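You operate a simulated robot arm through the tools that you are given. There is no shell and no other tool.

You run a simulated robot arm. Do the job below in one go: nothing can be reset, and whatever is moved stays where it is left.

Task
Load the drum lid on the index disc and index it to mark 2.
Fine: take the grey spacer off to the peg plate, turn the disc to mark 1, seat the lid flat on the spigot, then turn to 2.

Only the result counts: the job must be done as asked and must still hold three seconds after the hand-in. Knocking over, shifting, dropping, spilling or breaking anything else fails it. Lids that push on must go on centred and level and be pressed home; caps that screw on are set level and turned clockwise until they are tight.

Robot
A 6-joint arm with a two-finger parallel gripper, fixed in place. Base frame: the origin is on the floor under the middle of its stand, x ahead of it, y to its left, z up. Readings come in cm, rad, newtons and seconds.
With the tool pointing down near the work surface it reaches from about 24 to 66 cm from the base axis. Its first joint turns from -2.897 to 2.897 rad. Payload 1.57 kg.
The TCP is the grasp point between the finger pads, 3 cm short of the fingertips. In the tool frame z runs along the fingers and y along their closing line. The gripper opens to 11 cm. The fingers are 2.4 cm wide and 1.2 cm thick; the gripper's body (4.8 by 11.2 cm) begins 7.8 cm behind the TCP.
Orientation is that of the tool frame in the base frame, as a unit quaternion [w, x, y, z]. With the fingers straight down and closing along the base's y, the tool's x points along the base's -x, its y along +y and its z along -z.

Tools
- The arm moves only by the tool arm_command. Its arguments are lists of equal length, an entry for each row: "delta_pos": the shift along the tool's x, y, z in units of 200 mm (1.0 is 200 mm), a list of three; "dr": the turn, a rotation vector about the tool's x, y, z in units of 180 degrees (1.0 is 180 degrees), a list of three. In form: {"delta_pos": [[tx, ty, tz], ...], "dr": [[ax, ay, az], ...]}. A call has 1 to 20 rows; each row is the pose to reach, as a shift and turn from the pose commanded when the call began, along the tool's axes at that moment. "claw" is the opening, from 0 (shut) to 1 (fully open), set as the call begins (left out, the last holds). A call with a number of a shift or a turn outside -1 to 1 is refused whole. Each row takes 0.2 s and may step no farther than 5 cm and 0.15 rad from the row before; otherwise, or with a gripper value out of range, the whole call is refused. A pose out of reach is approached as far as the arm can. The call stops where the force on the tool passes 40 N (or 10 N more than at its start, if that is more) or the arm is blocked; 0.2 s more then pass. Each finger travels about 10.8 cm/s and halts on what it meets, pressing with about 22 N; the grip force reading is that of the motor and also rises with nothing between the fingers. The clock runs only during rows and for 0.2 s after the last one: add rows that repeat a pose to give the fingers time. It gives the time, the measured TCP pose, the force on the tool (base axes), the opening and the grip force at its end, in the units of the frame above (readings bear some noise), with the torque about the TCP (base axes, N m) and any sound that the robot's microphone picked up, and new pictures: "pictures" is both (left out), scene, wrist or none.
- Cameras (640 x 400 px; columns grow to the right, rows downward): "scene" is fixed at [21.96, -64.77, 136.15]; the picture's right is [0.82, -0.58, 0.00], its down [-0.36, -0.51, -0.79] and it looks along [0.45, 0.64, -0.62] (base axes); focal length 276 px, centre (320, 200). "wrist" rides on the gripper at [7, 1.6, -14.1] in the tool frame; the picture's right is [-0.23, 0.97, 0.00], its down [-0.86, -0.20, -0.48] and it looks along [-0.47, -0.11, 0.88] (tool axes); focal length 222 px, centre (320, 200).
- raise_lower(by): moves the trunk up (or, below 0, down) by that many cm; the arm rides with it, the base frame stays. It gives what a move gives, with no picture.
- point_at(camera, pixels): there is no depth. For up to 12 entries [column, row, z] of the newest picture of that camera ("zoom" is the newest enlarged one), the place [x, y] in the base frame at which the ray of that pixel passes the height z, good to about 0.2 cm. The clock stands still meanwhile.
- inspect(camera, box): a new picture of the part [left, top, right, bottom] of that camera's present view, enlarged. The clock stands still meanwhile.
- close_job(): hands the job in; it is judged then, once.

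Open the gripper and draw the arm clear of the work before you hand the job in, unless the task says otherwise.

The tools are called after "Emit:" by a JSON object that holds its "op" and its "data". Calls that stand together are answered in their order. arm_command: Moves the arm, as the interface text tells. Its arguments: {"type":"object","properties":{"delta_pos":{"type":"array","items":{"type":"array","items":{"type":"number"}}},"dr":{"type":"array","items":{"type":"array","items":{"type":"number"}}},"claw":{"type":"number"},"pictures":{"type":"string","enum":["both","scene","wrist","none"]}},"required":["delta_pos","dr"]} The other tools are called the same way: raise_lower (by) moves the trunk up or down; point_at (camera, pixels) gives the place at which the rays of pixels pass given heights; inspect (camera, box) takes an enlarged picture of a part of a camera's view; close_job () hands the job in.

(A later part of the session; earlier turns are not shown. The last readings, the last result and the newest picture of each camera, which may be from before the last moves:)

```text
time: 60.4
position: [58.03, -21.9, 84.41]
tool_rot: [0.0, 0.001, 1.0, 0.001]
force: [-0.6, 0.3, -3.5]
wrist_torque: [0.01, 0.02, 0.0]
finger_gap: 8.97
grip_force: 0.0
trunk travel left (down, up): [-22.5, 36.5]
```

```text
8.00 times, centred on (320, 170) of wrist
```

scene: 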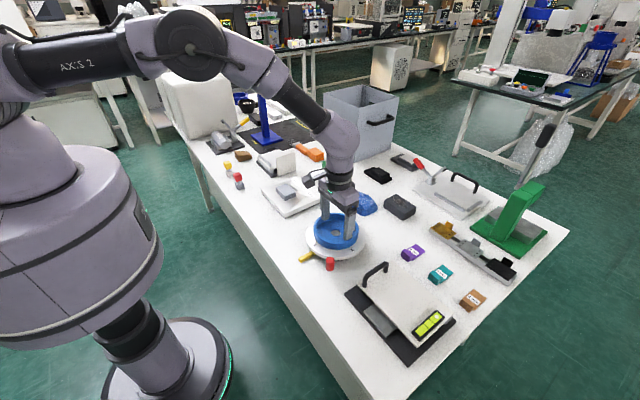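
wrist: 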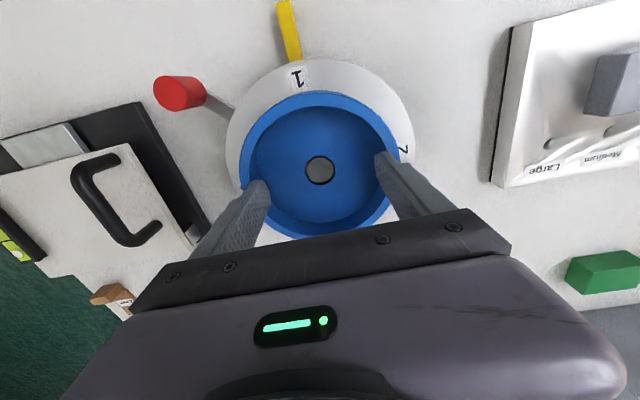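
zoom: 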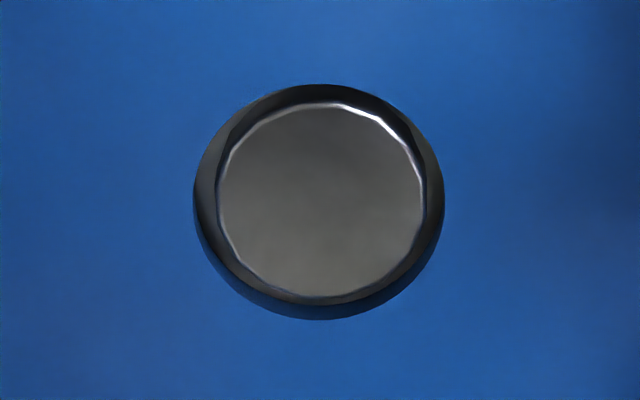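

No contact at z=84.4, so the spigot is entering the hole with clearance all around. I'll continue down until the lid touches the disc.

Emit:
{"op": "arm_command", "data": {"delta_pos": [[0, 0, 0.005], [0, 0, 0.01], [0, 0, 0.015], [0, 0, 0.015]], "dr": [[0, 0, 0], [0, 0, 0], [0, 0, 0], [0, 0, 0]], "pictures": "none"}}

Emit:
{"op": "arm_command", "data": {"delta_pos": [[0, 0, 0.005], [0, 0, 0.01], [0, 0, 0.01]], "dr": [[0, 0, 0], [0, 0, 0], [0, 0, 0]], "pictures": "none"}}

```text
time: 61.4
position: [57.93, -21.96, 84.19]
tool_rot: [0.0, 0.0, 1.0, 0.0]
force: [1.1, 0.6, 0.1]
wrist_torque: [0.23, 0.01, 0.03]
finger_gap: 8.97
grip_force: 0.0
trunk travel left (down, up): [-22.5, 36.5]
```

```text
time: 62.2
position: [57.94, -21.98, 84.12]
tool_rot: [0.001, 0.001, 1.0, -0.001]
force: [-1.4, 1.9, 18.4]
wrist_torque: [0.13, 0.06, -0.04]
finger_gap: 8.96
grip_force: 0.0
trunk travel left (down, up): [-22.5, 36.5]
```

Contact came at z≈84.2 and the force is now +18 N, matching the seated height. I'll look at it from both cameras before releasing.

Emit:
{"op": "inspect", "data": {"camera": "wrist", "box": [230, 90, 410, 240]}}

Emit:
{"op": "inspect", "data": {"camera": "scene", "box": [300, 205, 375, 265]}}

```text
2.67 times, centred on (320, 165) of wrist
```

zoom: 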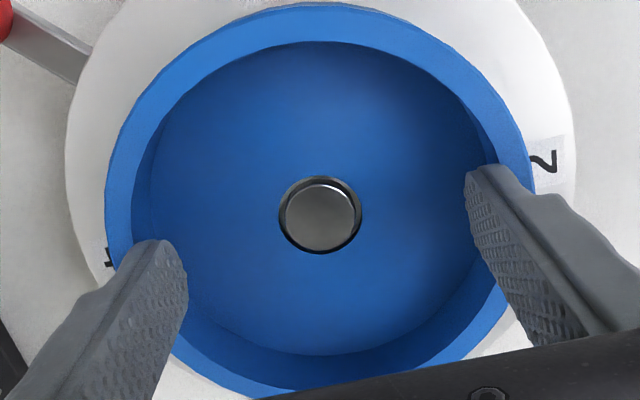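

```text
6.67 times, centred on (338, 235) of scene
```

zoom: 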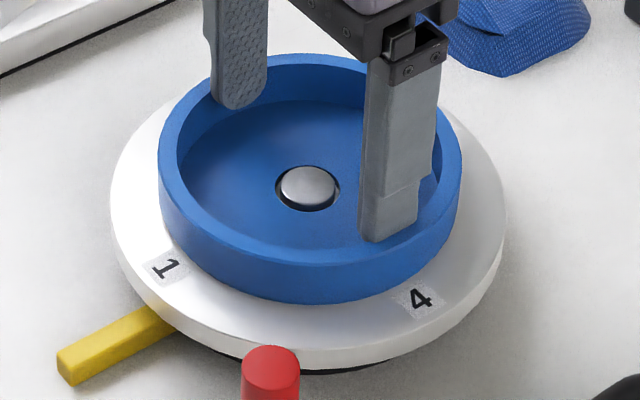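

The spigot shows through the centred hole and the lid lies flat on the disc. I'll release by closing the fingers inward to a 5.5 cm gap.

Emit:
{"op": "arm_command", "data": {"delta_pos": [[0, 0, -0.003], [0, 0, -0.005], [0, 0, -0.005], [0, 0, -0.005]], "dr": [[0, 0, 0], [0, 0, 0], [0, 0, 0], [0, 0, 0]], "claw": 0.5}}

Emit:
{"op": "inspect", "data": {"camera": "scene", "box": [300, 205, 375, 265]}}

```text
time: 63.2
position: [58.08, -21.94, 83.96]
tool_rot: [0.0, 0.0, 1.0, 0.001]
force: [0.1, 0.0, 0.0]
wrist_torque: [0.01, 0.0, 0.02]
finger_gap: 5.48
grip_force: 0.1
trunk travel left (down, up): [-22.5, 36.5]
```

scene: 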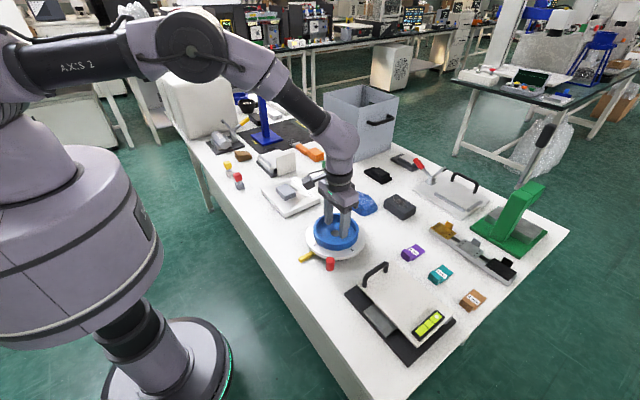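
wrist: 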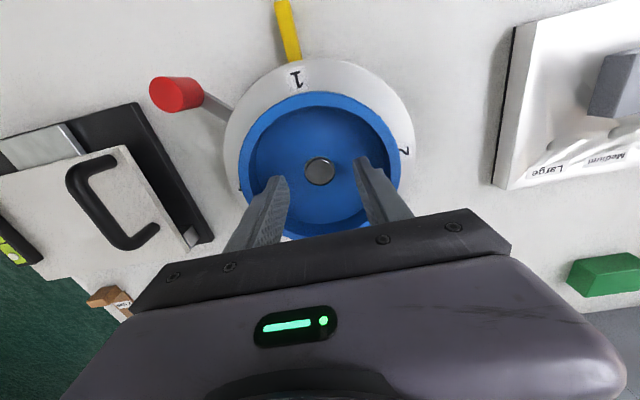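

```text
6.67 times, centred on (338, 235) of scene
```

zoom: 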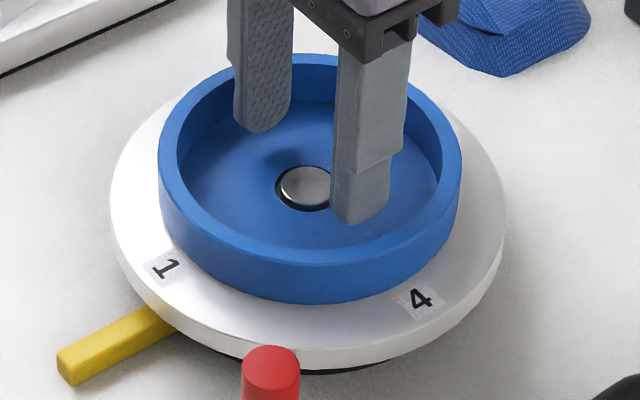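

The lid stays put after release. I'll press it home by lowering both fingertips evenly onto its floor until I feel a clear contact force.

Emit:
{"op": "arm_command", "data": {"delta_pos": [[0, 0, 0.015], [0, 0, 0.025], [0, 0, 0.03], [0, 0, 0.035], [0, 0, 0.04], [0, 0, 0.04]], "dr": [[0, 0, 0], [0, 0, 0], [0, 0, 0], [0, 0, 0], [0, 0, 0], [0, 0, 0]], "pictures": "none"}}

Emit:
{"op": "arm_command", "data": {"delta_pos": [[0, 0, 0.005], [0, 0, 0.01], [0, 0, 0.01]], "dr": [[0, 0, 0], [0, 0, 0], [0, 0, 0]], "pictures": "none"}}

```text
time: 64.6
position: [58.11, -21.91, 83.27]
tool_rot: [-0.001, 0.0, 1.0, -0.001]
force: [-0.4, -0.6, 0.4]
wrist_torque: [0.0, -0.04, 0.04]
finger_gap: 5.51
grip_force: 0.1
trunk travel left (down, up): [-22.5, 36.5]
```

```text
time: 65.4
position: [58.15, -22.14, 82.93]
tool_rot: [0.0, 0.0, 1.0, 0.001]
force: [0.4, -0.9, 0.0]
wrist_torque: [-0.02, 0.03, -0.01]
finger_gap: 5.49
grip_force: 0.0
trunk travel left (down, up): [-22.5, 36.5]
```

No contact yet at z=82.9; I'll keep going in 1 mm steps.

Emit:
{"op": "arm_command", "data": {"delta_pos": [[0, 0, 0.005], [0, 0, 0.01], [0, 0, 0.01]], "dr": [[0, 0, 0], [0, 0, 0], [0, 0, 0]], "pictures": "none"}}

Emit:
{"op": "inspect", "data": {"camera": "scene", "box": [310, 210, 365, 255]}}

```text
time: 66.2
position: [57.97, -21.98, 82.93]
tool_rot: [0.0, -0.001, 1.0, 0.0]
force: [0.5, 0.5, 0.4]
wrist_torque: [0.0, 0.0, 0.04]
finger_gap: 5.52
grip_force: 0.1
trunk travel left (down, up): [-22.5, 36.5]
```

```text
8.89 times, centred on (338, 232) of scene
```

zoom: 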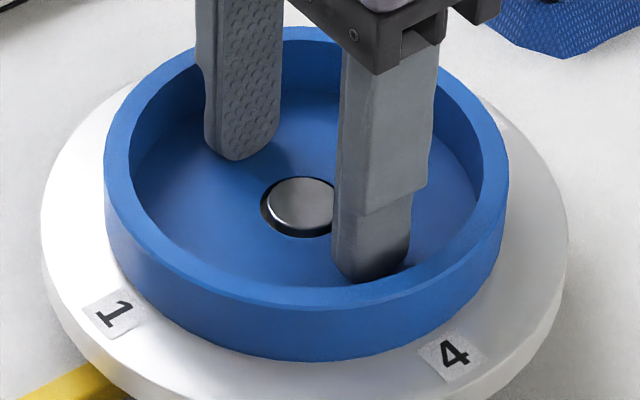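

The tips are very near the floor (shadow closing at zoom (395,275)) with no force yet. I'll continue in small steps.

Emit:
{"op": "arm_command", "data": {"delta_pos": [[0, 0, 0.005], [0, 0, 0.01], [0, 0, 0.01]], "dr": [[0, 0, 0], [0, 0, 0], [0, 0, 0]], "pictures": "none"}}

Emit:
{"op": "arm_command", "data": {"delta_pos": [[0, 0, 0.005], [0, 0, 0.01], [0, 0, 0.01]], "dr": [[0, 0, 0], [0, 0, 0], [0, 0, 0]], "pictures": "none"}}

```text
time: 67.0
position: [57.96, -21.9, 82.84]
tool_rot: [0.002, 0.001, 1.0, -0.001]
force: [3.1, -3.2, 18.0]
wrist_torque: [0.25, 0.07, 0.0]
finger_gap: 5.52
grip_force: 0.1
trunk travel left (down, up): [-22.5, 36.5]
```

```text
time: 67.6
position: [58.06, -22.06, 82.82]
tool_rot: [0.004, 0.001, 1.0, -0.001]
force: [-4.4, 0.8, 18.4]
wrist_torque: [0.54, 0.35, 0.0]
finger_gap: 5.55
grip_force: 1.0
trunk travel left (down, up): [-22.5, 36.5]
stopped in row 3: the force on the tool passed its limit at 41 N (the readings are from after the stop); the commanded pose is now the measured one
```

The lid was pressed with about 40 N, so it's home against the disc. I'll retract straight up and inspect.

Emit:
{"op": "arm_command", "data": {"delta_pos": [[0, 0, -0.03], [0, 0, -0.12], [0, 0, -0.25], [0, 0, -0.4], [0, 0, -0.55], [0, 0, -0.65], [0, 0, -0.65]], "dr": [[0, 0, 0], [0, 0, 0], [0, 0, 0], [0, 0, 0], [0, 0, 0], [0, 0, 0], [0, 0, 0]]}}

Emit:
{"op": "inspect", "data": {"camera": "scene", "box": [290, 205, 385, 275]}}

Emit:
{"op": "inspect", "data": {"camera": "wrist", "box": [230, 80, 410, 240]}}

```text
time: 69.2
position: [58.12, -22.0, 95.56]
tool_rot: [0.001, 0.0, 1.0, 0.0]
force: [0.5, 0.2, 0.0]
wrist_torque: [-0.01, -0.03, 0.01]
finger_gap: 5.51
grip_force: 0.1
trunk travel left (down, up): [-22.5, 36.5]
```

scene: 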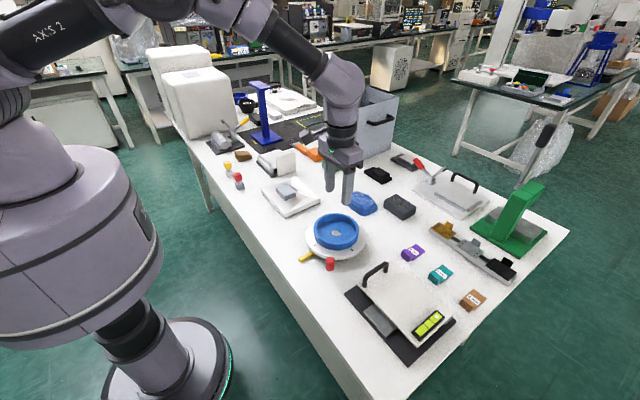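
wrist: 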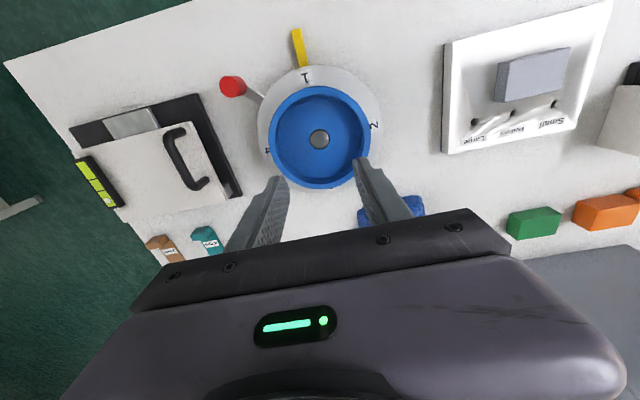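

```text
5.71 times, centred on (338, 240) of scene
```

zoom: 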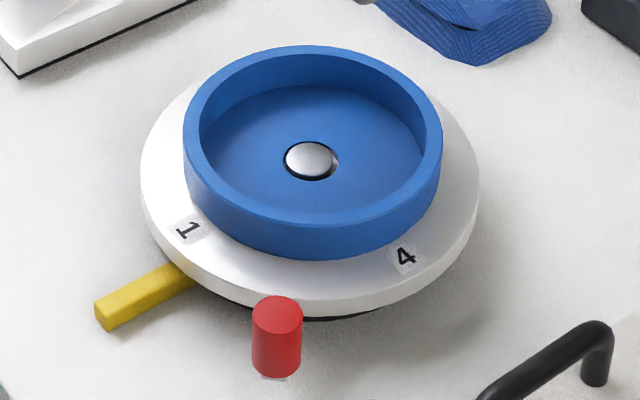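

```text
2.50 times, centred on (320, 160) of wrist
```

zoom: 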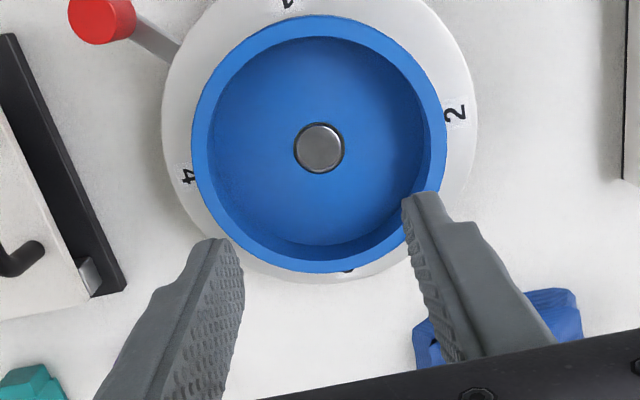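

The lid is flat on the disc with the spigot in its hole, and mark 1 is still at the pointer. Before turning to 2, I'll test whether the arm can reach the knob's end position (about (66.2,-30.2)) at a safe height.

Emit:
{"op": "arm_command", "data": {"delta_pos": [[-0.0675, -0.068, 0.03], [-0.135, -0.137, 0.07], [-0.2025, -0.205, 0.12], [-0.27, -0.273, 0.17], [-0.3375, -0.342, 0.22], [-0.405, -0.41, 0.275], [-0.405, -0.41, 0.275]], "dr": [[0, 0, 0.0417], [0, 0, 0.0833], [0, 0, 0.125], [0, 0, 0.1667], [0, 0, 0.2083], [0, 0, 0.25], [0, 0, 0.25]], "claw": 0.45}}

```text
time: 70.8
position: [62.21, -27.64, 87.45]
tool_rot: [0.002, 0.384, 0.924, 0.0]
force: [0.4, -0.6, -0.7]
wrist_torque: [0.0, 0.03, 0.0]
finger_gap: 4.95
grip_force: 0.1
out of reach, approached as far as the arm can: row 4, 5, 6, 7
trunk travel left (down, up): [-22.5, 36.5]
```

scene: 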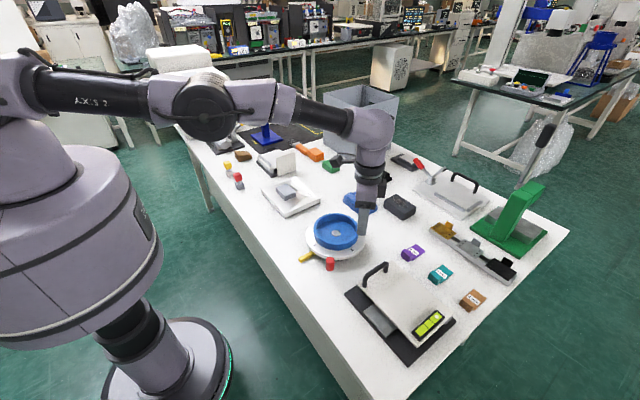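
wrist: 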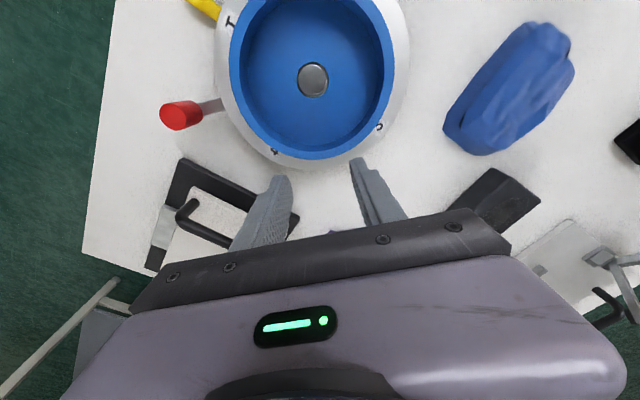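

The arm stopped at r≈68 (62.2,-27.6), short of the knob's end point at r≈72.8. Tilting the tool outward should extend the reach; first I'll check what pose the next command is based on with a zero move.

Emit:
{"op": "arm_command", "data": {"delta_pos": [[0, 0, -0.02]], "dr": [[0, 0, 0]], "pictures": "none"}}

```text
time: 71.2
position: [62.28, -27.58, 87.85]
tool_rot: [0.002, 0.384, 0.923, 0.001]
force: [0.3, 0.2, -0.3]
wrist_torque: [-0.01, 0.02, -0.01]
finger_gap: 4.95
grip_force: 0.1
trunk travel left (down, up): [-22.5, 36.5]
```

Commands are now based on the reached pose. I'll test a 20° outward tilt about the closing axis while moving toward (66.2,-30.2,88) in free air.

Emit:
{"op": "arm_command", "data": {"delta_pos": [[-0.02, 0.005, 0], [-0.06, 0.013, 0], [-0.11, 0.023, 0], [-0.16, 0.034, 0], [-0.2, 0.042, 0], [-0.2316, 0.0477, 0], [-0.2316, 0.0477, 0]], "dr": [[0, -0.03, 0], [0, -0.06, 0], [0, -0.085, 0], [0, -0.1, 0], [0, -0.1111, 0], [0, -0.1111, 0], [0, -0.1111, 0]]}}

```text
time: 72.8
position: [66.19, -30.08, 88.01]
tool_rot: [0.162, 0.377, 0.91, -0.067]
force: [-0.5, 0.4, -0.9]
wrist_torque: [-0.01, 0.01, 0.01]
finger_gap: 4.95
grip_force: 0.1
trunk travel left (down, up): [-22.5, 36.5]
```

scene: 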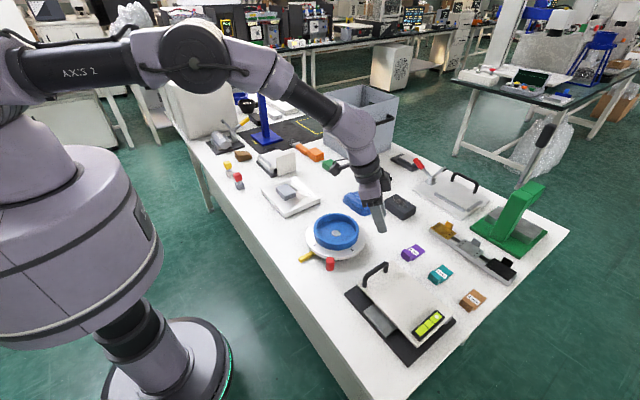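
wrist: 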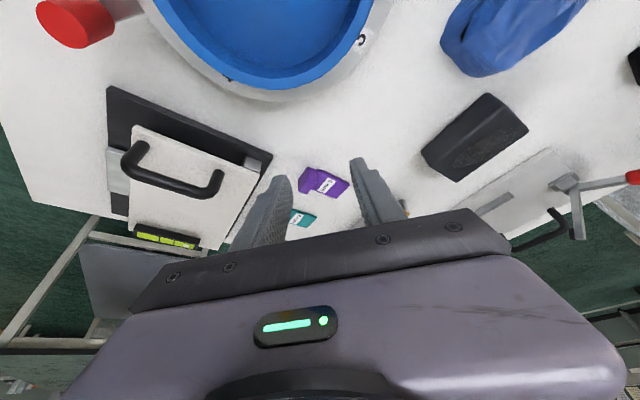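

With a 20° tilt the arm reached (66.2,-30.1,88) easily. I'll verify that the same spot is reachable at the knob's grip height by lowering about 4.8 cm in the empty space.

Emit:
{"op": "arm_command", "data": {"delta_pos": [[0.02, 0, 0.0564], [0.041, 0, 0.1128], [0.0615, 0, 0.169], [0.082, 0, 0.2255], [0.082, 0, 0.2255]], "dr": [[0, 0, 0], [0, 0, 0], [0, 0, 0], [0, 0, 0], [0, 0, 0]]}}

Emit:
{"op": "inspect", "data": {"camera": "scene", "box": [300, 190, 420, 285]}}

```text
time: 74.0
position: [66.15, -30.07, 83.31]
tool_rot: [0.163, 0.376, 0.91, -0.067]
force: [0.9, -0.5, -1.0]
wrist_torque: [-0.01, -0.01, 0.04]
finger_gap: 4.97
grip_force: 0.1
trunk travel left (down, up): [-22.5, 36.5]
```

scene: 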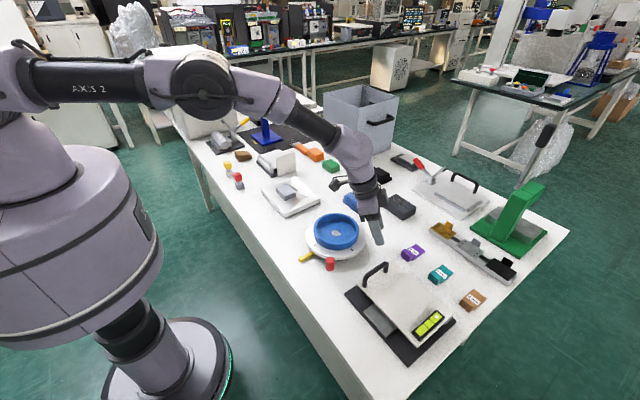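
wrist: 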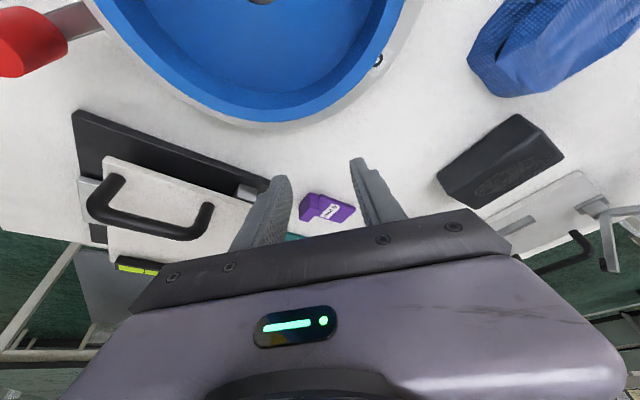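

```text
4.21 times, centred on (360, 238) of scene
```

zoom: 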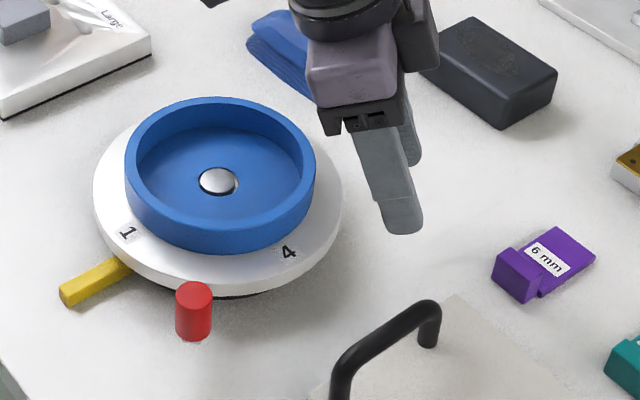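

The end position is reachable at grip height with the 20° tilt, so I can keep that tilt over the entire arc. I'll measure the knob's present position, then raise clear.

Emit:
{"op": "point_at", "data": {"camera": "scene", "pixels": [[329.8, 259.9, 82.5], [329.8, 259.9, 82.0]]}}

Emit:
{"op": "arm_command", "data": {"delta_pos": [[-0.04, 0, -0.11], [-0.08, 0, -0.22], [-0.12, 0, -0.33], [-0.16, 0, -0.44], [-0.16, 0, -0.44]], "dr": [[0, 0, 0], [0, 0, 0], [0, 0, 0], [0, 0, 0], [0, 0, 0]], "pictures": "none"}}

```text
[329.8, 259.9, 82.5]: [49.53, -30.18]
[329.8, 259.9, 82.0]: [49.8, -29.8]
```

```text
time: 75.2
position: [66.17, -29.93, 92.79]
tool_rot: [0.163, 0.377, 0.909, -0.067]
force: [1.0, 0.5, 0.5]
wrist_torque: [-0.01, -0.02, -0.01]
finger_gap: 4.95
grip_force: 0.2
trunk travel left (down, up): [-22.5, 36.5]
```

The knob is at (49.53,-30.18), i.e. 225°. I'll move above it at z≈92 while yawing 90° clockwise and keeping the 20° tilt.

Emit:
{"op": "arm_command", "data": {"delta_pos": [[0.0465, -0.0498, -0.0134], [0.093, -0.0995, -0.0268], [0.1395, -0.1493, -0.0402], [0.186, -0.199, -0.0535], [0.2325, -0.2488, -0.0669], [0.279, -0.2985, -0.0803], [0.3255, -0.3483, -0.0937], [0.372, -0.398, -0.1071], [0.4185, -0.4478, -0.1205], [0.465, -0.4975, -0.1338], [0.5115, -0.5473, -0.1472], [0.558, -0.597, -0.1606], [0.558, -0.597, -0.1606]], "dr": [[0.01425, 0, 0.03915], [0.0285, 0, 0.0783], [0.04275, 0, 0.11745], [0.057, 0, 0.1566], [0.07125, 0, 0.19575], [0.0855, 0, 0.2349], [0.09975, 0, 0.27405], [0.114, 0, 0.3132], [0.12825, 0, 0.35235], [0.1425, 0, 0.3915], [0.15675, 0, 0.43065], [0.171, 0, 0.4698], [0.171, 0, 0.4698]]}}

Emit:
{"op": "inspect", "data": {"camera": "wrist", "box": [240, 100, 400, 220]}}

Emit:
{"op": "inspect", "data": {"camera": "scene", "box": [290, 190, 390, 285]}}

```text
time: 78.0
position: [49.48, -30.14, 91.84]
tool_rot: [0.067, 0.91, 0.376, -0.159]
force: [0.2, 0.4, 0.6]
wrist_torque: [-0.02, -0.02, -0.02]
finger_gap: 4.97
grip_force: 0.0
trunk travel left (down, up): [-22.5, 36.5]
```

scene: 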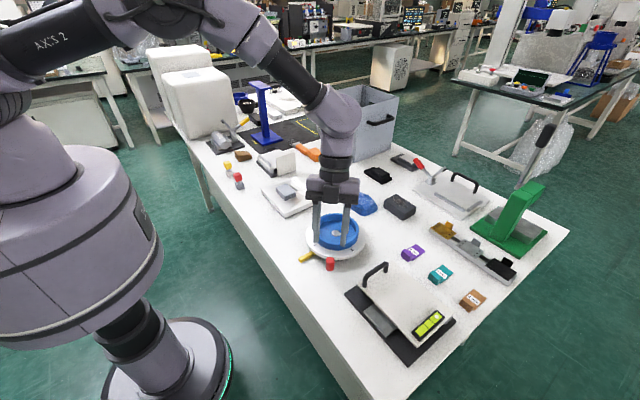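
wrist: 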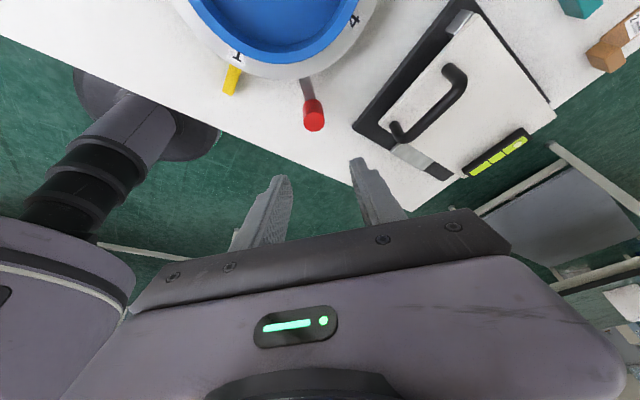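

```text
3.33 times, centred on (320, 160) of wrist
```

zoom: 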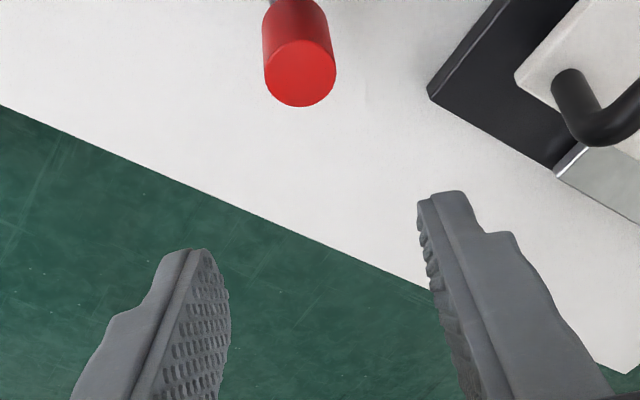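

```text
4.21 times, centred on (340, 238) of scene
```

zoom: 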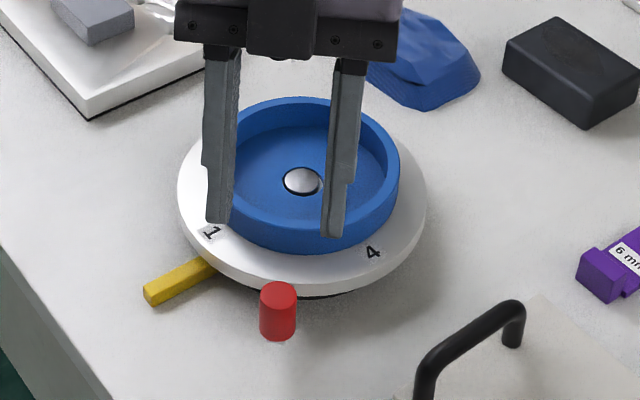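

I'll refine the knob's location from this wrist view (knob top at about (314,123.4)).

Emit:
{"op": "point_at", "data": {"camera": "wrist", "pixels": [[314, 123.4, 82.5], [303, 123.4, 82.5], [325, 123.4, 82.5]]}}

```text
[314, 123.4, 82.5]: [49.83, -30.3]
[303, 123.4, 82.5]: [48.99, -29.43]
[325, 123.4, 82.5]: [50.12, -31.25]
```

The knob is at about (49.6,-30.25), within 0.2 cm of the TCP line. I'll lower vertically to straddle it.

Emit:
{"op": "arm_command", "data": {"delta_pos": [[0.0306, 0.005, 0.084], [0.0612, 0.005, 0.168], [0.0917, 0.005, 0.252], [0.1223, 0.005, 0.336], [0.1452, 0.005, 0.399], [0.1529, 0.005, 0.42], [0.1529, 0.005, 0.42]], "dr": [[0, 0, 0], [0, 0, 0], [0, 0, 0], [0, 0, 0], [0, 0, 0], [0, 0, 0], [0, 0, 0]]}}

Emit:
{"op": "inspect", "data": {"camera": "scene", "box": [290, 190, 390, 285]}}

Emit:
{"op": "inspect", "data": {"camera": "wrist", "box": [240, 120, 400, 240]}}

```text
time: 79.6
position: [49.53, -30.36, 82.79]
tool_rot: [0.068, 0.91, 0.377, -0.159]
force: [0.1, -0.2, 0.7]
wrist_torque: [0.01, 0.01, -0.05]
finger_gap: 4.93
grip_force: 0.1
trunk travel left (down, up): [-22.5, 36.5]
```

scene: 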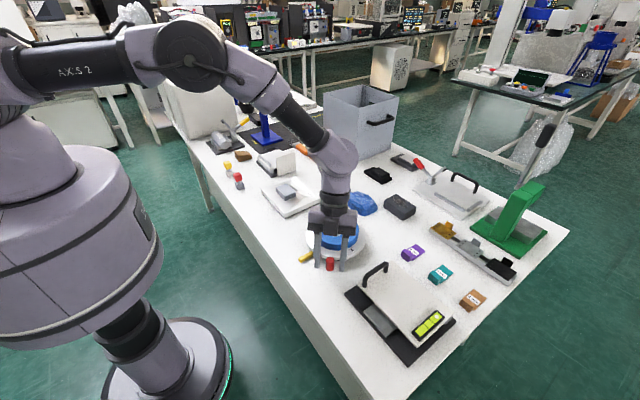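
wrist: 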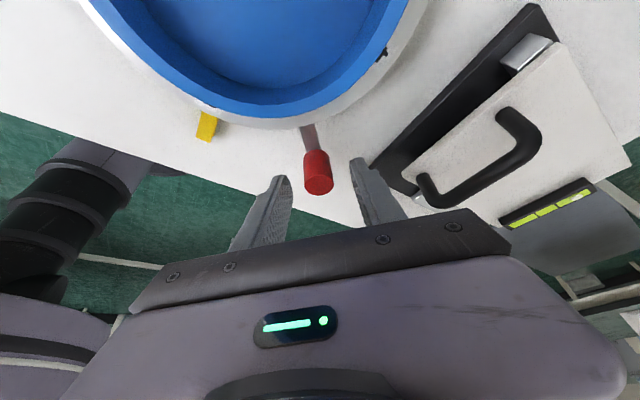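

```text
4.21 times, centred on (340, 238) of scene
```

zoom: 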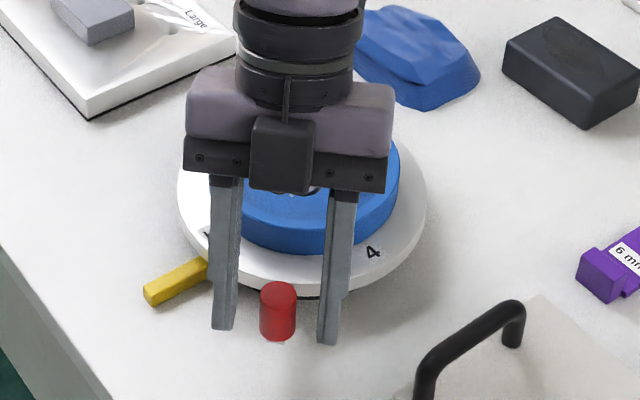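

```text
3.33 times, centred on (320, 180) of wrist
```

zoom: 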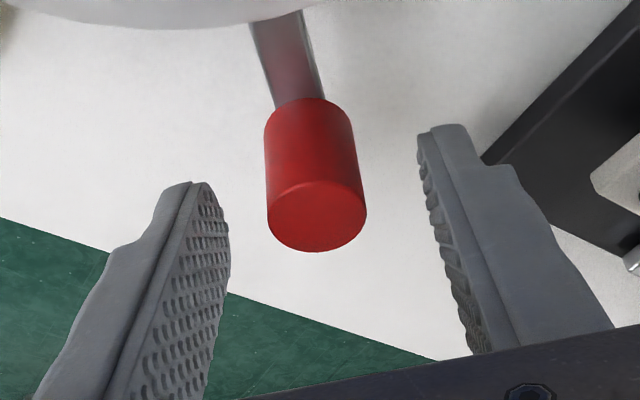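

The fingers straddle the knob, but because of the tilt the pads sit about 0.6 cm outward of it. I'll shift inward 0.6 cm and then close.

Emit:
{"op": "arm_command", "data": {"delta_pos": [[0.014, 0, -0.005], [0.0282, 0, -0.01026], [0.0282, 0, -0.01026]], "dr": [[0, 0, 0], [0, 0, 0], [0, 0, 0]], "pictures": "none"}}

Emit:
{"op": "arm_command", "data": {"delta_pos": [[0, 0, 0], [0, 0, 0], [0, 0, 0], [0, 0, 0]], "dr": [[0, 0, 0], [0, 0, 0], [0, 0, 0], [0, 0, 0]], "claw": 0.1}}

Emit:
{"op": "inspect", "data": {"camera": "scene", "box": [290, 190, 390, 285]}}

```text
time: 80.4
position: [50.07, -29.89, 82.86]
tool_rot: [0.068, 0.91, 0.377, -0.159]
force: [0.2, -0.3, 0.0]
wrist_torque: [0.01, 0.01, 0.02]
finger_gap: 4.96
grip_force: 0.1
trunk travel left (down, up): [-22.5, 36.5]
```

```text
time: 81.4
position: [50.08, -29.98, 82.81]
tool_rot: [0.067, 0.91, 0.377, -0.159]
force: [4.2, -2.4, 2.6]
wrist_torque: [0.24, 0.37, 0.04]
finger_gap: 2.19
grip_force: 35.0
trunk travel left (down, up): [-22.5, 36.5]
```

scene: 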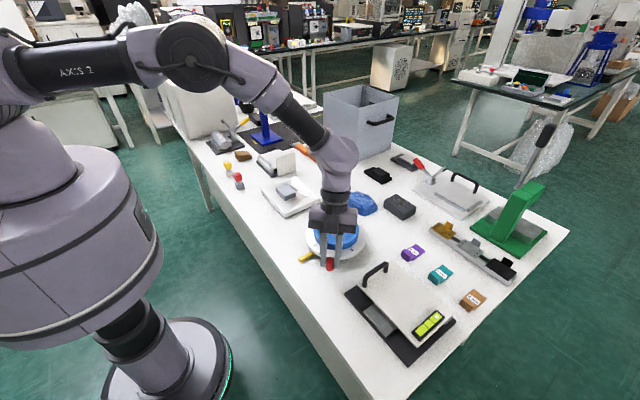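
wrist: 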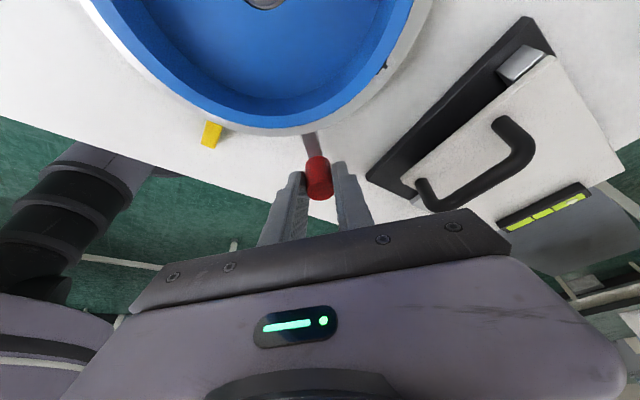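

```text
4.21 times, centred on (340, 238) of scene
```

zoom: 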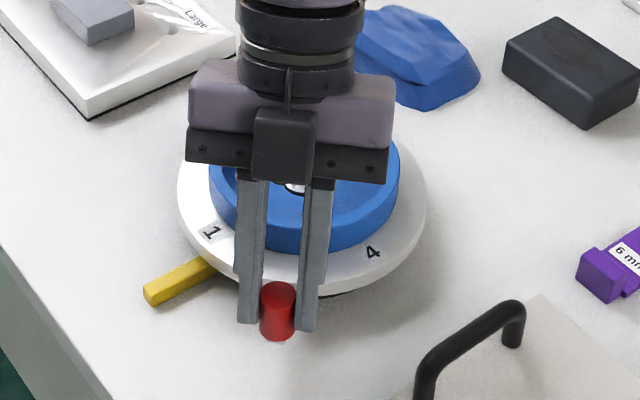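

The knob is gripped at 2.19 cm. I'll turn counter-clockwise along the arc for the first 45°, keeping the tilt constant.

Emit:
{"op": "arm_command", "data": {"delta_pos": [[0.00279, 0.04886, -0.00101], [0.00956, 0.09728, -0.00348], [0.02027, 0.14488, -0.00738], [0.03485, 0.1913, -0.01268], [0.05316, 0.2362, -0.01935], [0.07509, 0.27923, -0.02733], [0.10046, 0.32006, -0.03656], [0.12907, 0.35838, -0.04698], [0.16072, 0.39391, -0.05849], [0.16072, 0.39391, -0.05849]], "dr": [[-0.0095, 0, -0.0261], [-0.019, 0, -0.05221], [-0.0285, 0, -0.07831], [-0.038, 0, -0.10441], [-0.0475, 0, -0.13051], [-0.057, 0, -0.15662], [-0.0665, 0, -0.18272], [-0.076, 0, -0.20882], [-0.0855, 0, -0.23493], [-0.0855, 0, -0.23493]]}}

Emit:
{"op": "inspect", "data": {"camera": "scene", "box": [290, 190, 410, 285]}}

```text
time: 83.6
position: [58.2, -33.15, 82.91]
tool_rot: [0.124, 0.696, 0.697, -0.122]
force: [-1.1, -10.0, -5.8]
wrist_torque: [-0.49, 0.58, 0.09]
finger_gap: 2.18
grip_force: 34.7
trunk travel left (down, up): [-22.5, 36.5]
```

scene: 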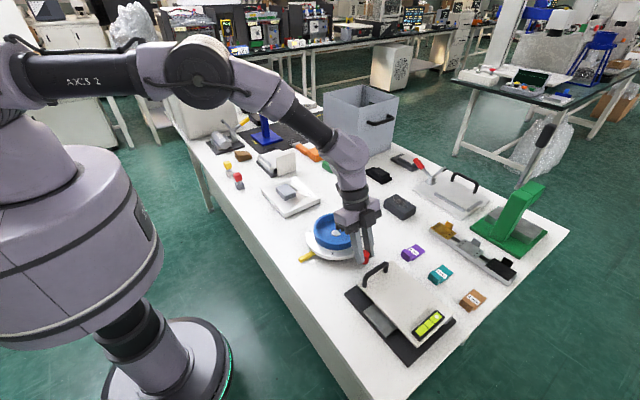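
wrist: 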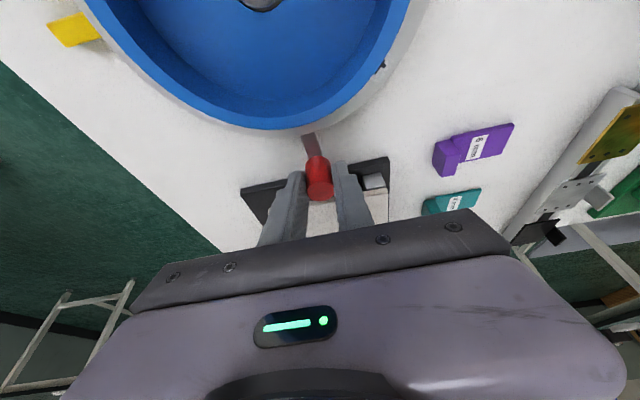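

```text
4.21 times, centred on (350, 238) of scene
```

zoom: 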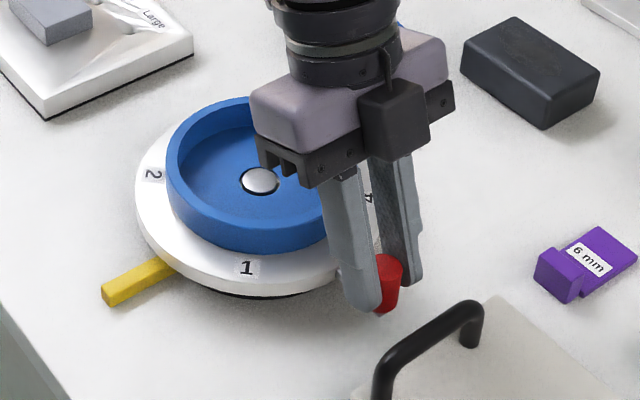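

The disc is halfway with modest forces (about 10 N radial). I'll continue the second 45° with the same arc.

Emit:
{"op": "arm_command", "data": {"delta_pos": [[0.00279, 0.04886, -0.00101], [0.00956, 0.09728, -0.00348], [0.02027, 0.14488, -0.00738], [0.03485, 0.1913, -0.01268], [0.05316, 0.2362, -0.01935], [0.07509, 0.27923, -0.02733], [0.10046, 0.32006, -0.03656], [0.12907, 0.35838, -0.04698], [0.16072, 0.39391, -0.05849], [0.16072, 0.39391, -0.05849]], "dr": [[-0.0095, 0, -0.0261], [-0.019, 0, -0.05221], [-0.0285, 0, -0.07831], [-0.038, 0, -0.10441], [-0.0475, 0, -0.13051], [-0.057, 0, -0.15662], [-0.0665, 0, -0.18272], [-0.076, 0, -0.20882], [-0.0855, 0, -0.23493], [-0.0855, 0, -0.23493]]}}

Emit:
{"op": "inspect", "data": {"camera": "scene", "box": [290, 190, 410, 285]}}

Emit:
{"op": "inspect", "data": {"camera": "scene", "box": [295, 215, 355, 270]}}

```text
time: 85.8
position: [65.91, -29.76, 82.92]
tool_rot: [0.162, 0.377, 0.91, -0.066]
force: [-7.1, -13.2, -0.9]
wrist_torque: [-0.42, 0.89, -0.11]
finger_gap: 2.18
grip_force: 34.2
trunk travel left (down, up): [-22.5, 36.5]
```

scene: 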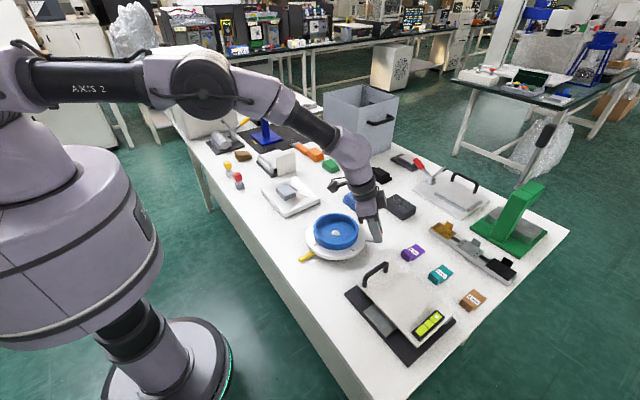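
wrist: 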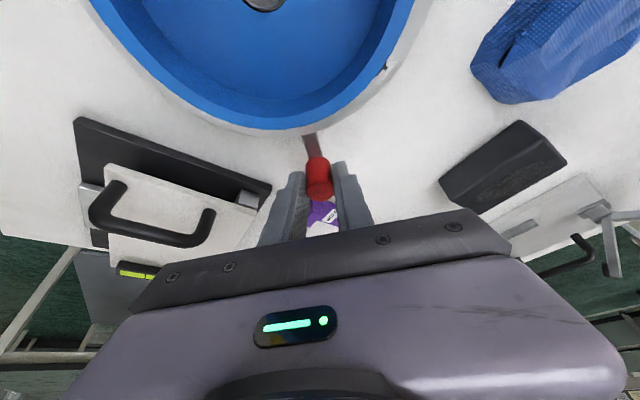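

```text
4.21 times, centred on (350, 238) of scene
```

zoom: 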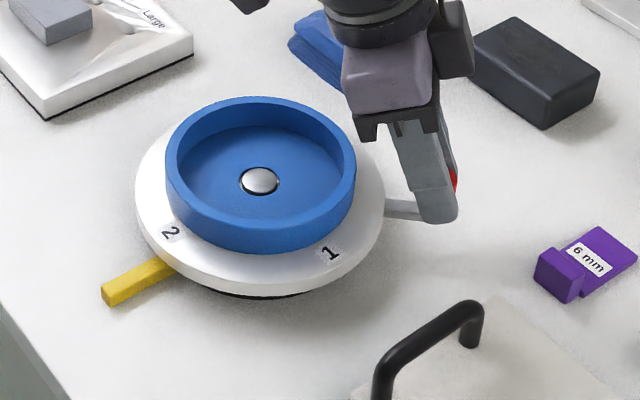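

```text
7.27 times, centred on (325, 242) of scene
```

zoom: 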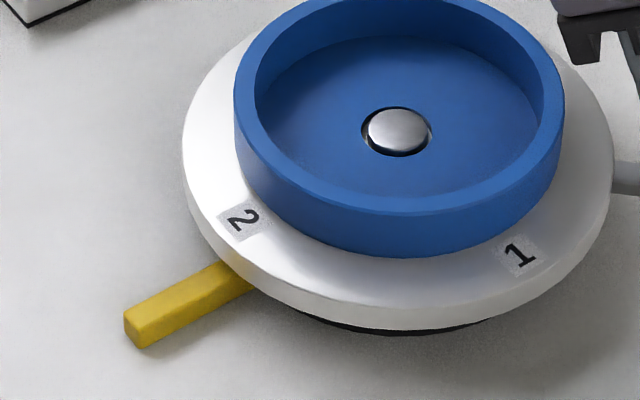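

Mark 2 is now at the pointer. I'll compute its angle from the scene view before letting go of the knob.

Emit:
{"op": "inspect", "data": {"camera": "scene", "box": [295, 230, 335, 262]}}

Emit:
{"op": "point_at", "data": {"camera": "scene", "pixels": [[314.1, 244.75, 79.65], [352.5, 249.6, 79.65]]}}

```text
12.50 times, centred on (315, 246) of scene
```

zoom: 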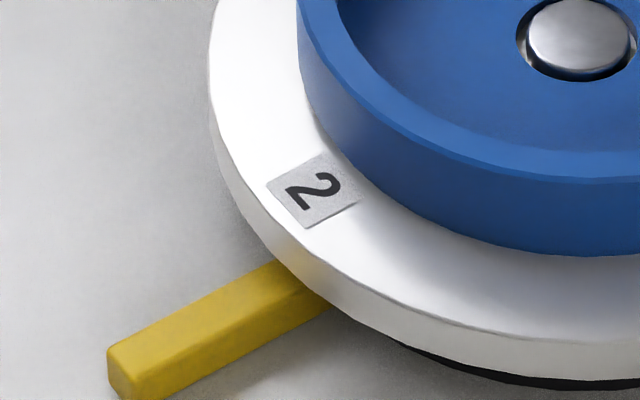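

```text
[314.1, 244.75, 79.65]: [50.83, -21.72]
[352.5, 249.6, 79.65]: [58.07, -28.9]
```

Mark 2 reads 179.4–181° about the spindle, matching the pointer at 180°. I'll open the fingers to free the knob.

Emit:
{"op": "arm_command", "data": {"delta_pos": [[0, 0, 0], [0, 0, 0], [0, 0, 0], [0, 0, 0]], "dr": [[0, 0, 0], [0, 0, 0], [0, 0, 0], [0, 0, 0]], "claw": 0.4}}

Emit:
{"op": "inspect", "data": {"camera": "scene", "box": [295, 210, 395, 275]}}

```text
time: 86.8
position: [66.0, -29.62, 82.87]
tool_rot: [0.163, 0.377, 0.91, -0.066]
force: [-0.1, -0.7, -0.5]
wrist_torque: [0.02, -0.02, -0.01]
finger_gap: 4.41
grip_force: 0.1
trunk travel left (down, up): [-22.5, 36.5]
```

scene: 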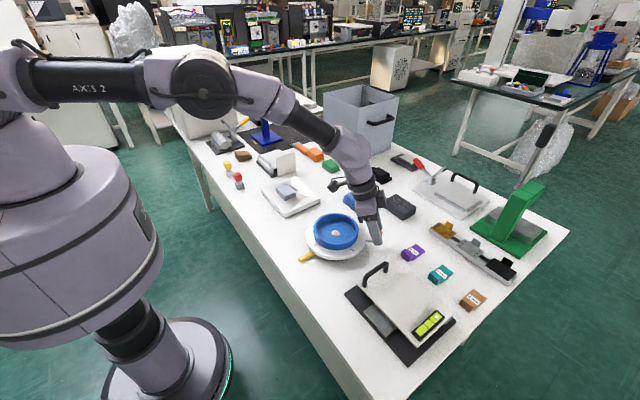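
wrist: 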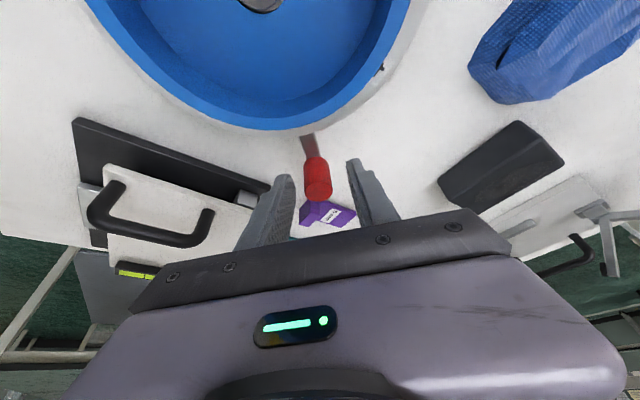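

```text
6.15 times, centred on (345, 242) of scene
```

zoom: 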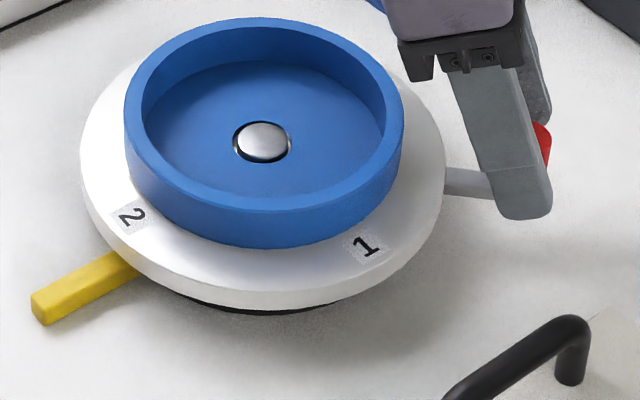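

The fingers are off the knob and mark 2 stays at the pointer. I'll raise the tool vertically 10 cm.

Emit:
{"op": "arm_command", "data": {"delta_pos": [[-0.017, 0, -0.047], [-0.05, 0, -0.141], [-0.09, 0, -0.25], [-0.13, 0, -0.36], [-0.171, 0, -0.47], [-0.171, 0, -0.47]], "dr": [[0, 0, 0], [0, 0, 0], [0, 0, 0], [0, 0, 0], [0, 0, 0], [0, 0, 0]]}}

Emit:
{"op": "inspect", "data": {"camera": "scene", "box": [295, 205, 395, 275]}}

```text
time: 88.2
position: [65.96, -29.63, 93.0]
tool_rot: [0.163, 0.377, 0.91, -0.066]
force: [-0.2, 0.9, 0.1]
wrist_torque: [0.0, 0.0, -0.02]
finger_gap: 4.38
grip_force: 0.0
trunk travel left (down, up): [-22.5, 36.5]
```

scene: 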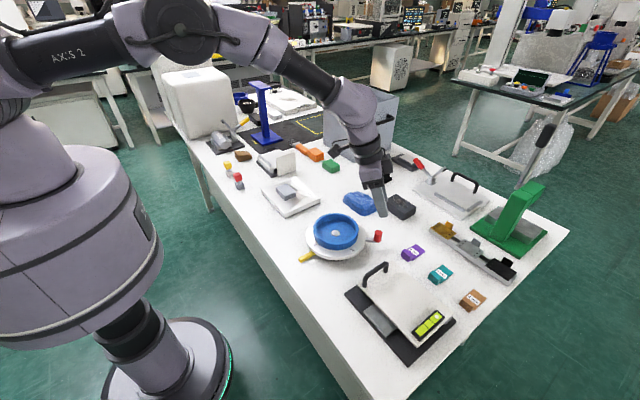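
wrist: 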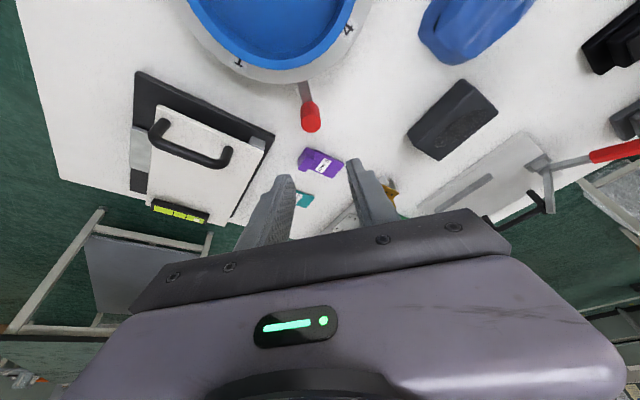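

```text
5.71 times, centred on (345, 240) of scene
```

zoom: 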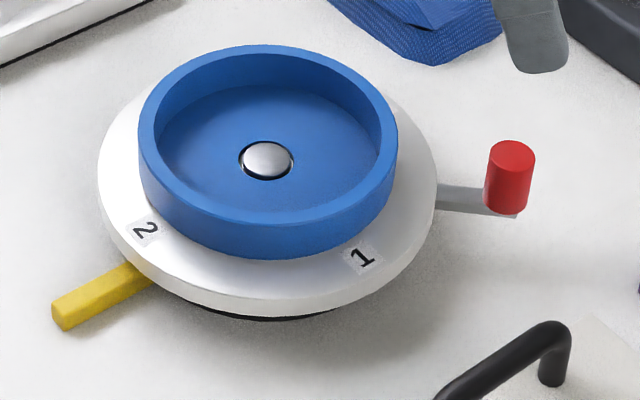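

The arm is clear above. I'll check the knob angle from the scene, then untilt while moving back toward the base for a top view.

Emit:
{"op": "point_at", "data": {"camera": "scene", "pixels": [[378.6, 232.1, 82.5], [314.2, 245.4, 79.65], [352.4, 250, 79.65], [335.7, 233, 80.3]]}}

Emit:
{"op": "arm_command", "data": {"delta_pos": [[0.08, -0.047, -0.055], [0.18, -0.106, -0.125], [0.28, -0.165, -0.195], [0.38, -0.224, -0.265], [0.4803, -0.2828, -0.3344], [0.4803, -0.2828, -0.3344]], "dr": [[0, 0.01, 0], [0, 0.03, 0], [0, 0.055, 0], [0, 0.083, 0], [0, 0.1111, 0], [0, 0.1111, 0]], "pictures": "none"}}

```text
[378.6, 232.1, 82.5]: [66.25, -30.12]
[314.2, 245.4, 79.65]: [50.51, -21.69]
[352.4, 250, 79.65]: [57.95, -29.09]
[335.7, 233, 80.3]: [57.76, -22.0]
```

```text
time: 89.6
position: [53.89, -25.77, 96.0]
tool_rot: [0.001, 0.383, 0.924, 0.0]
force: [-0.4, 0.4, 0.4]
wrist_torque: [-0.01, 0.0, -0.03]
finger_gap: 4.41
grip_force: 0.1
trunk travel left (down, up): [-22.5, 36.5]
```

The knob sits at 315.4°, consistent with mark 2 at the pointer. I'll yaw back to default and move to a vantage over the disc to verify.

Emit:
{"op": "arm_command", "data": {"delta_pos": [[0.0925, -0.0123, -0.025], [0.185, -0.0247, -0.05], [0.2775, -0.037, -0.075], [0.37, -0.0493, -0.1], [0.4625, -0.0617, -0.125], [0.555, -0.074, -0.15], [0.555, -0.074, -0.15]], "dr": [[0, 0, -0.0417], [0, 0, -0.0833], [0, 0, -0.125], [0, 0, -0.1667], [0, 0, -0.2083], [0, 0, -0.25], [0, 0, -0.25]], "claw": 0.9}}

Emit:
{"op": "inspect", "data": {"camera": "wrist", "box": [230, 110, 400, 240]}}

Emit:
{"op": "inspect", "data": {"camera": "scene", "box": [290, 200, 395, 275]}}

```text
time: 91.2
position: [44.99, -18.72, 98.97]
tool_rot: [0.001, -0.001, 1.0, -0.001]
force: [0.0, 0.1, -1.3]
wrist_torque: [-0.02, -0.02, -0.01]
finger_gap: 9.91
grip_force: 0.1
trunk travel left (down, up): [-22.5, 36.5]
```

scene: 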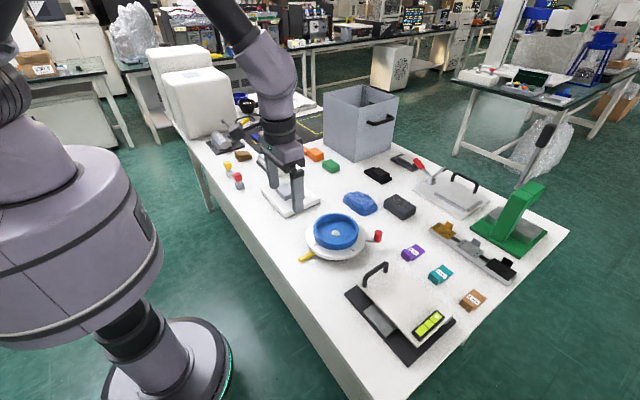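
wrist: 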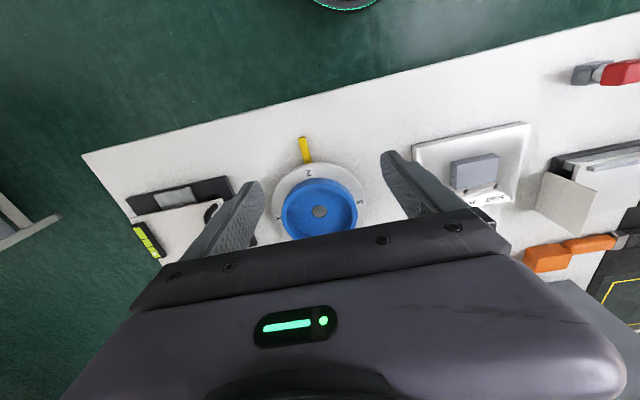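

```text
3.08 times, centred on (315, 175) of wrist
```

zoom: 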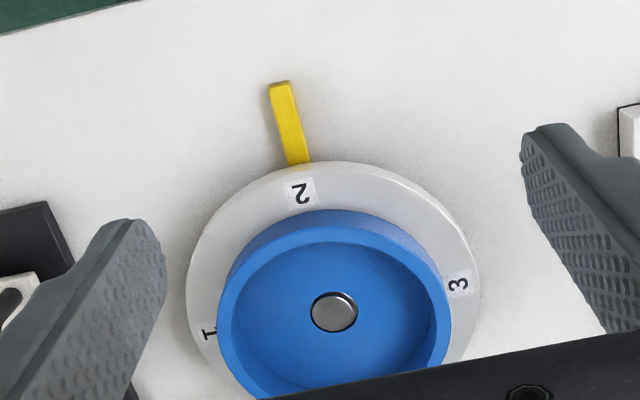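

```text
5.33 times, centred on (342, 238) of scene
```

zoom: 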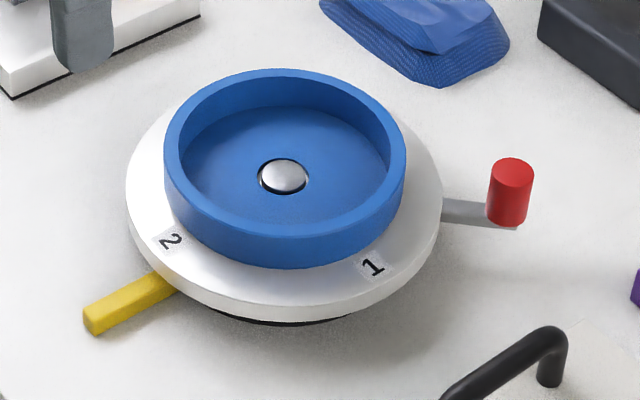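

Mark 2 lines up with the yellow pointer (wrist zoom (299,193) vs pointer (280,90)–(297,158)). I'll quantify it.

Emit:
{"op": "point_at", "data": {"camera": "wrist", "pixels": [[308.2, 172.7, 79.65], [302, 139.3, 77.6], [307.5, 161.4, 77.6], [360.1, 202.6, 79.65], [319.9, 212.3, 80.3], [279.3, 218.2, 79.65]]}}

```text
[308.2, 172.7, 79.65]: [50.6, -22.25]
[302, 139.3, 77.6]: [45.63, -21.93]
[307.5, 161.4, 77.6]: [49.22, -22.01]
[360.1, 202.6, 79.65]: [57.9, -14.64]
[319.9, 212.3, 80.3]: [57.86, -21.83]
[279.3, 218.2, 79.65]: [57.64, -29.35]
```

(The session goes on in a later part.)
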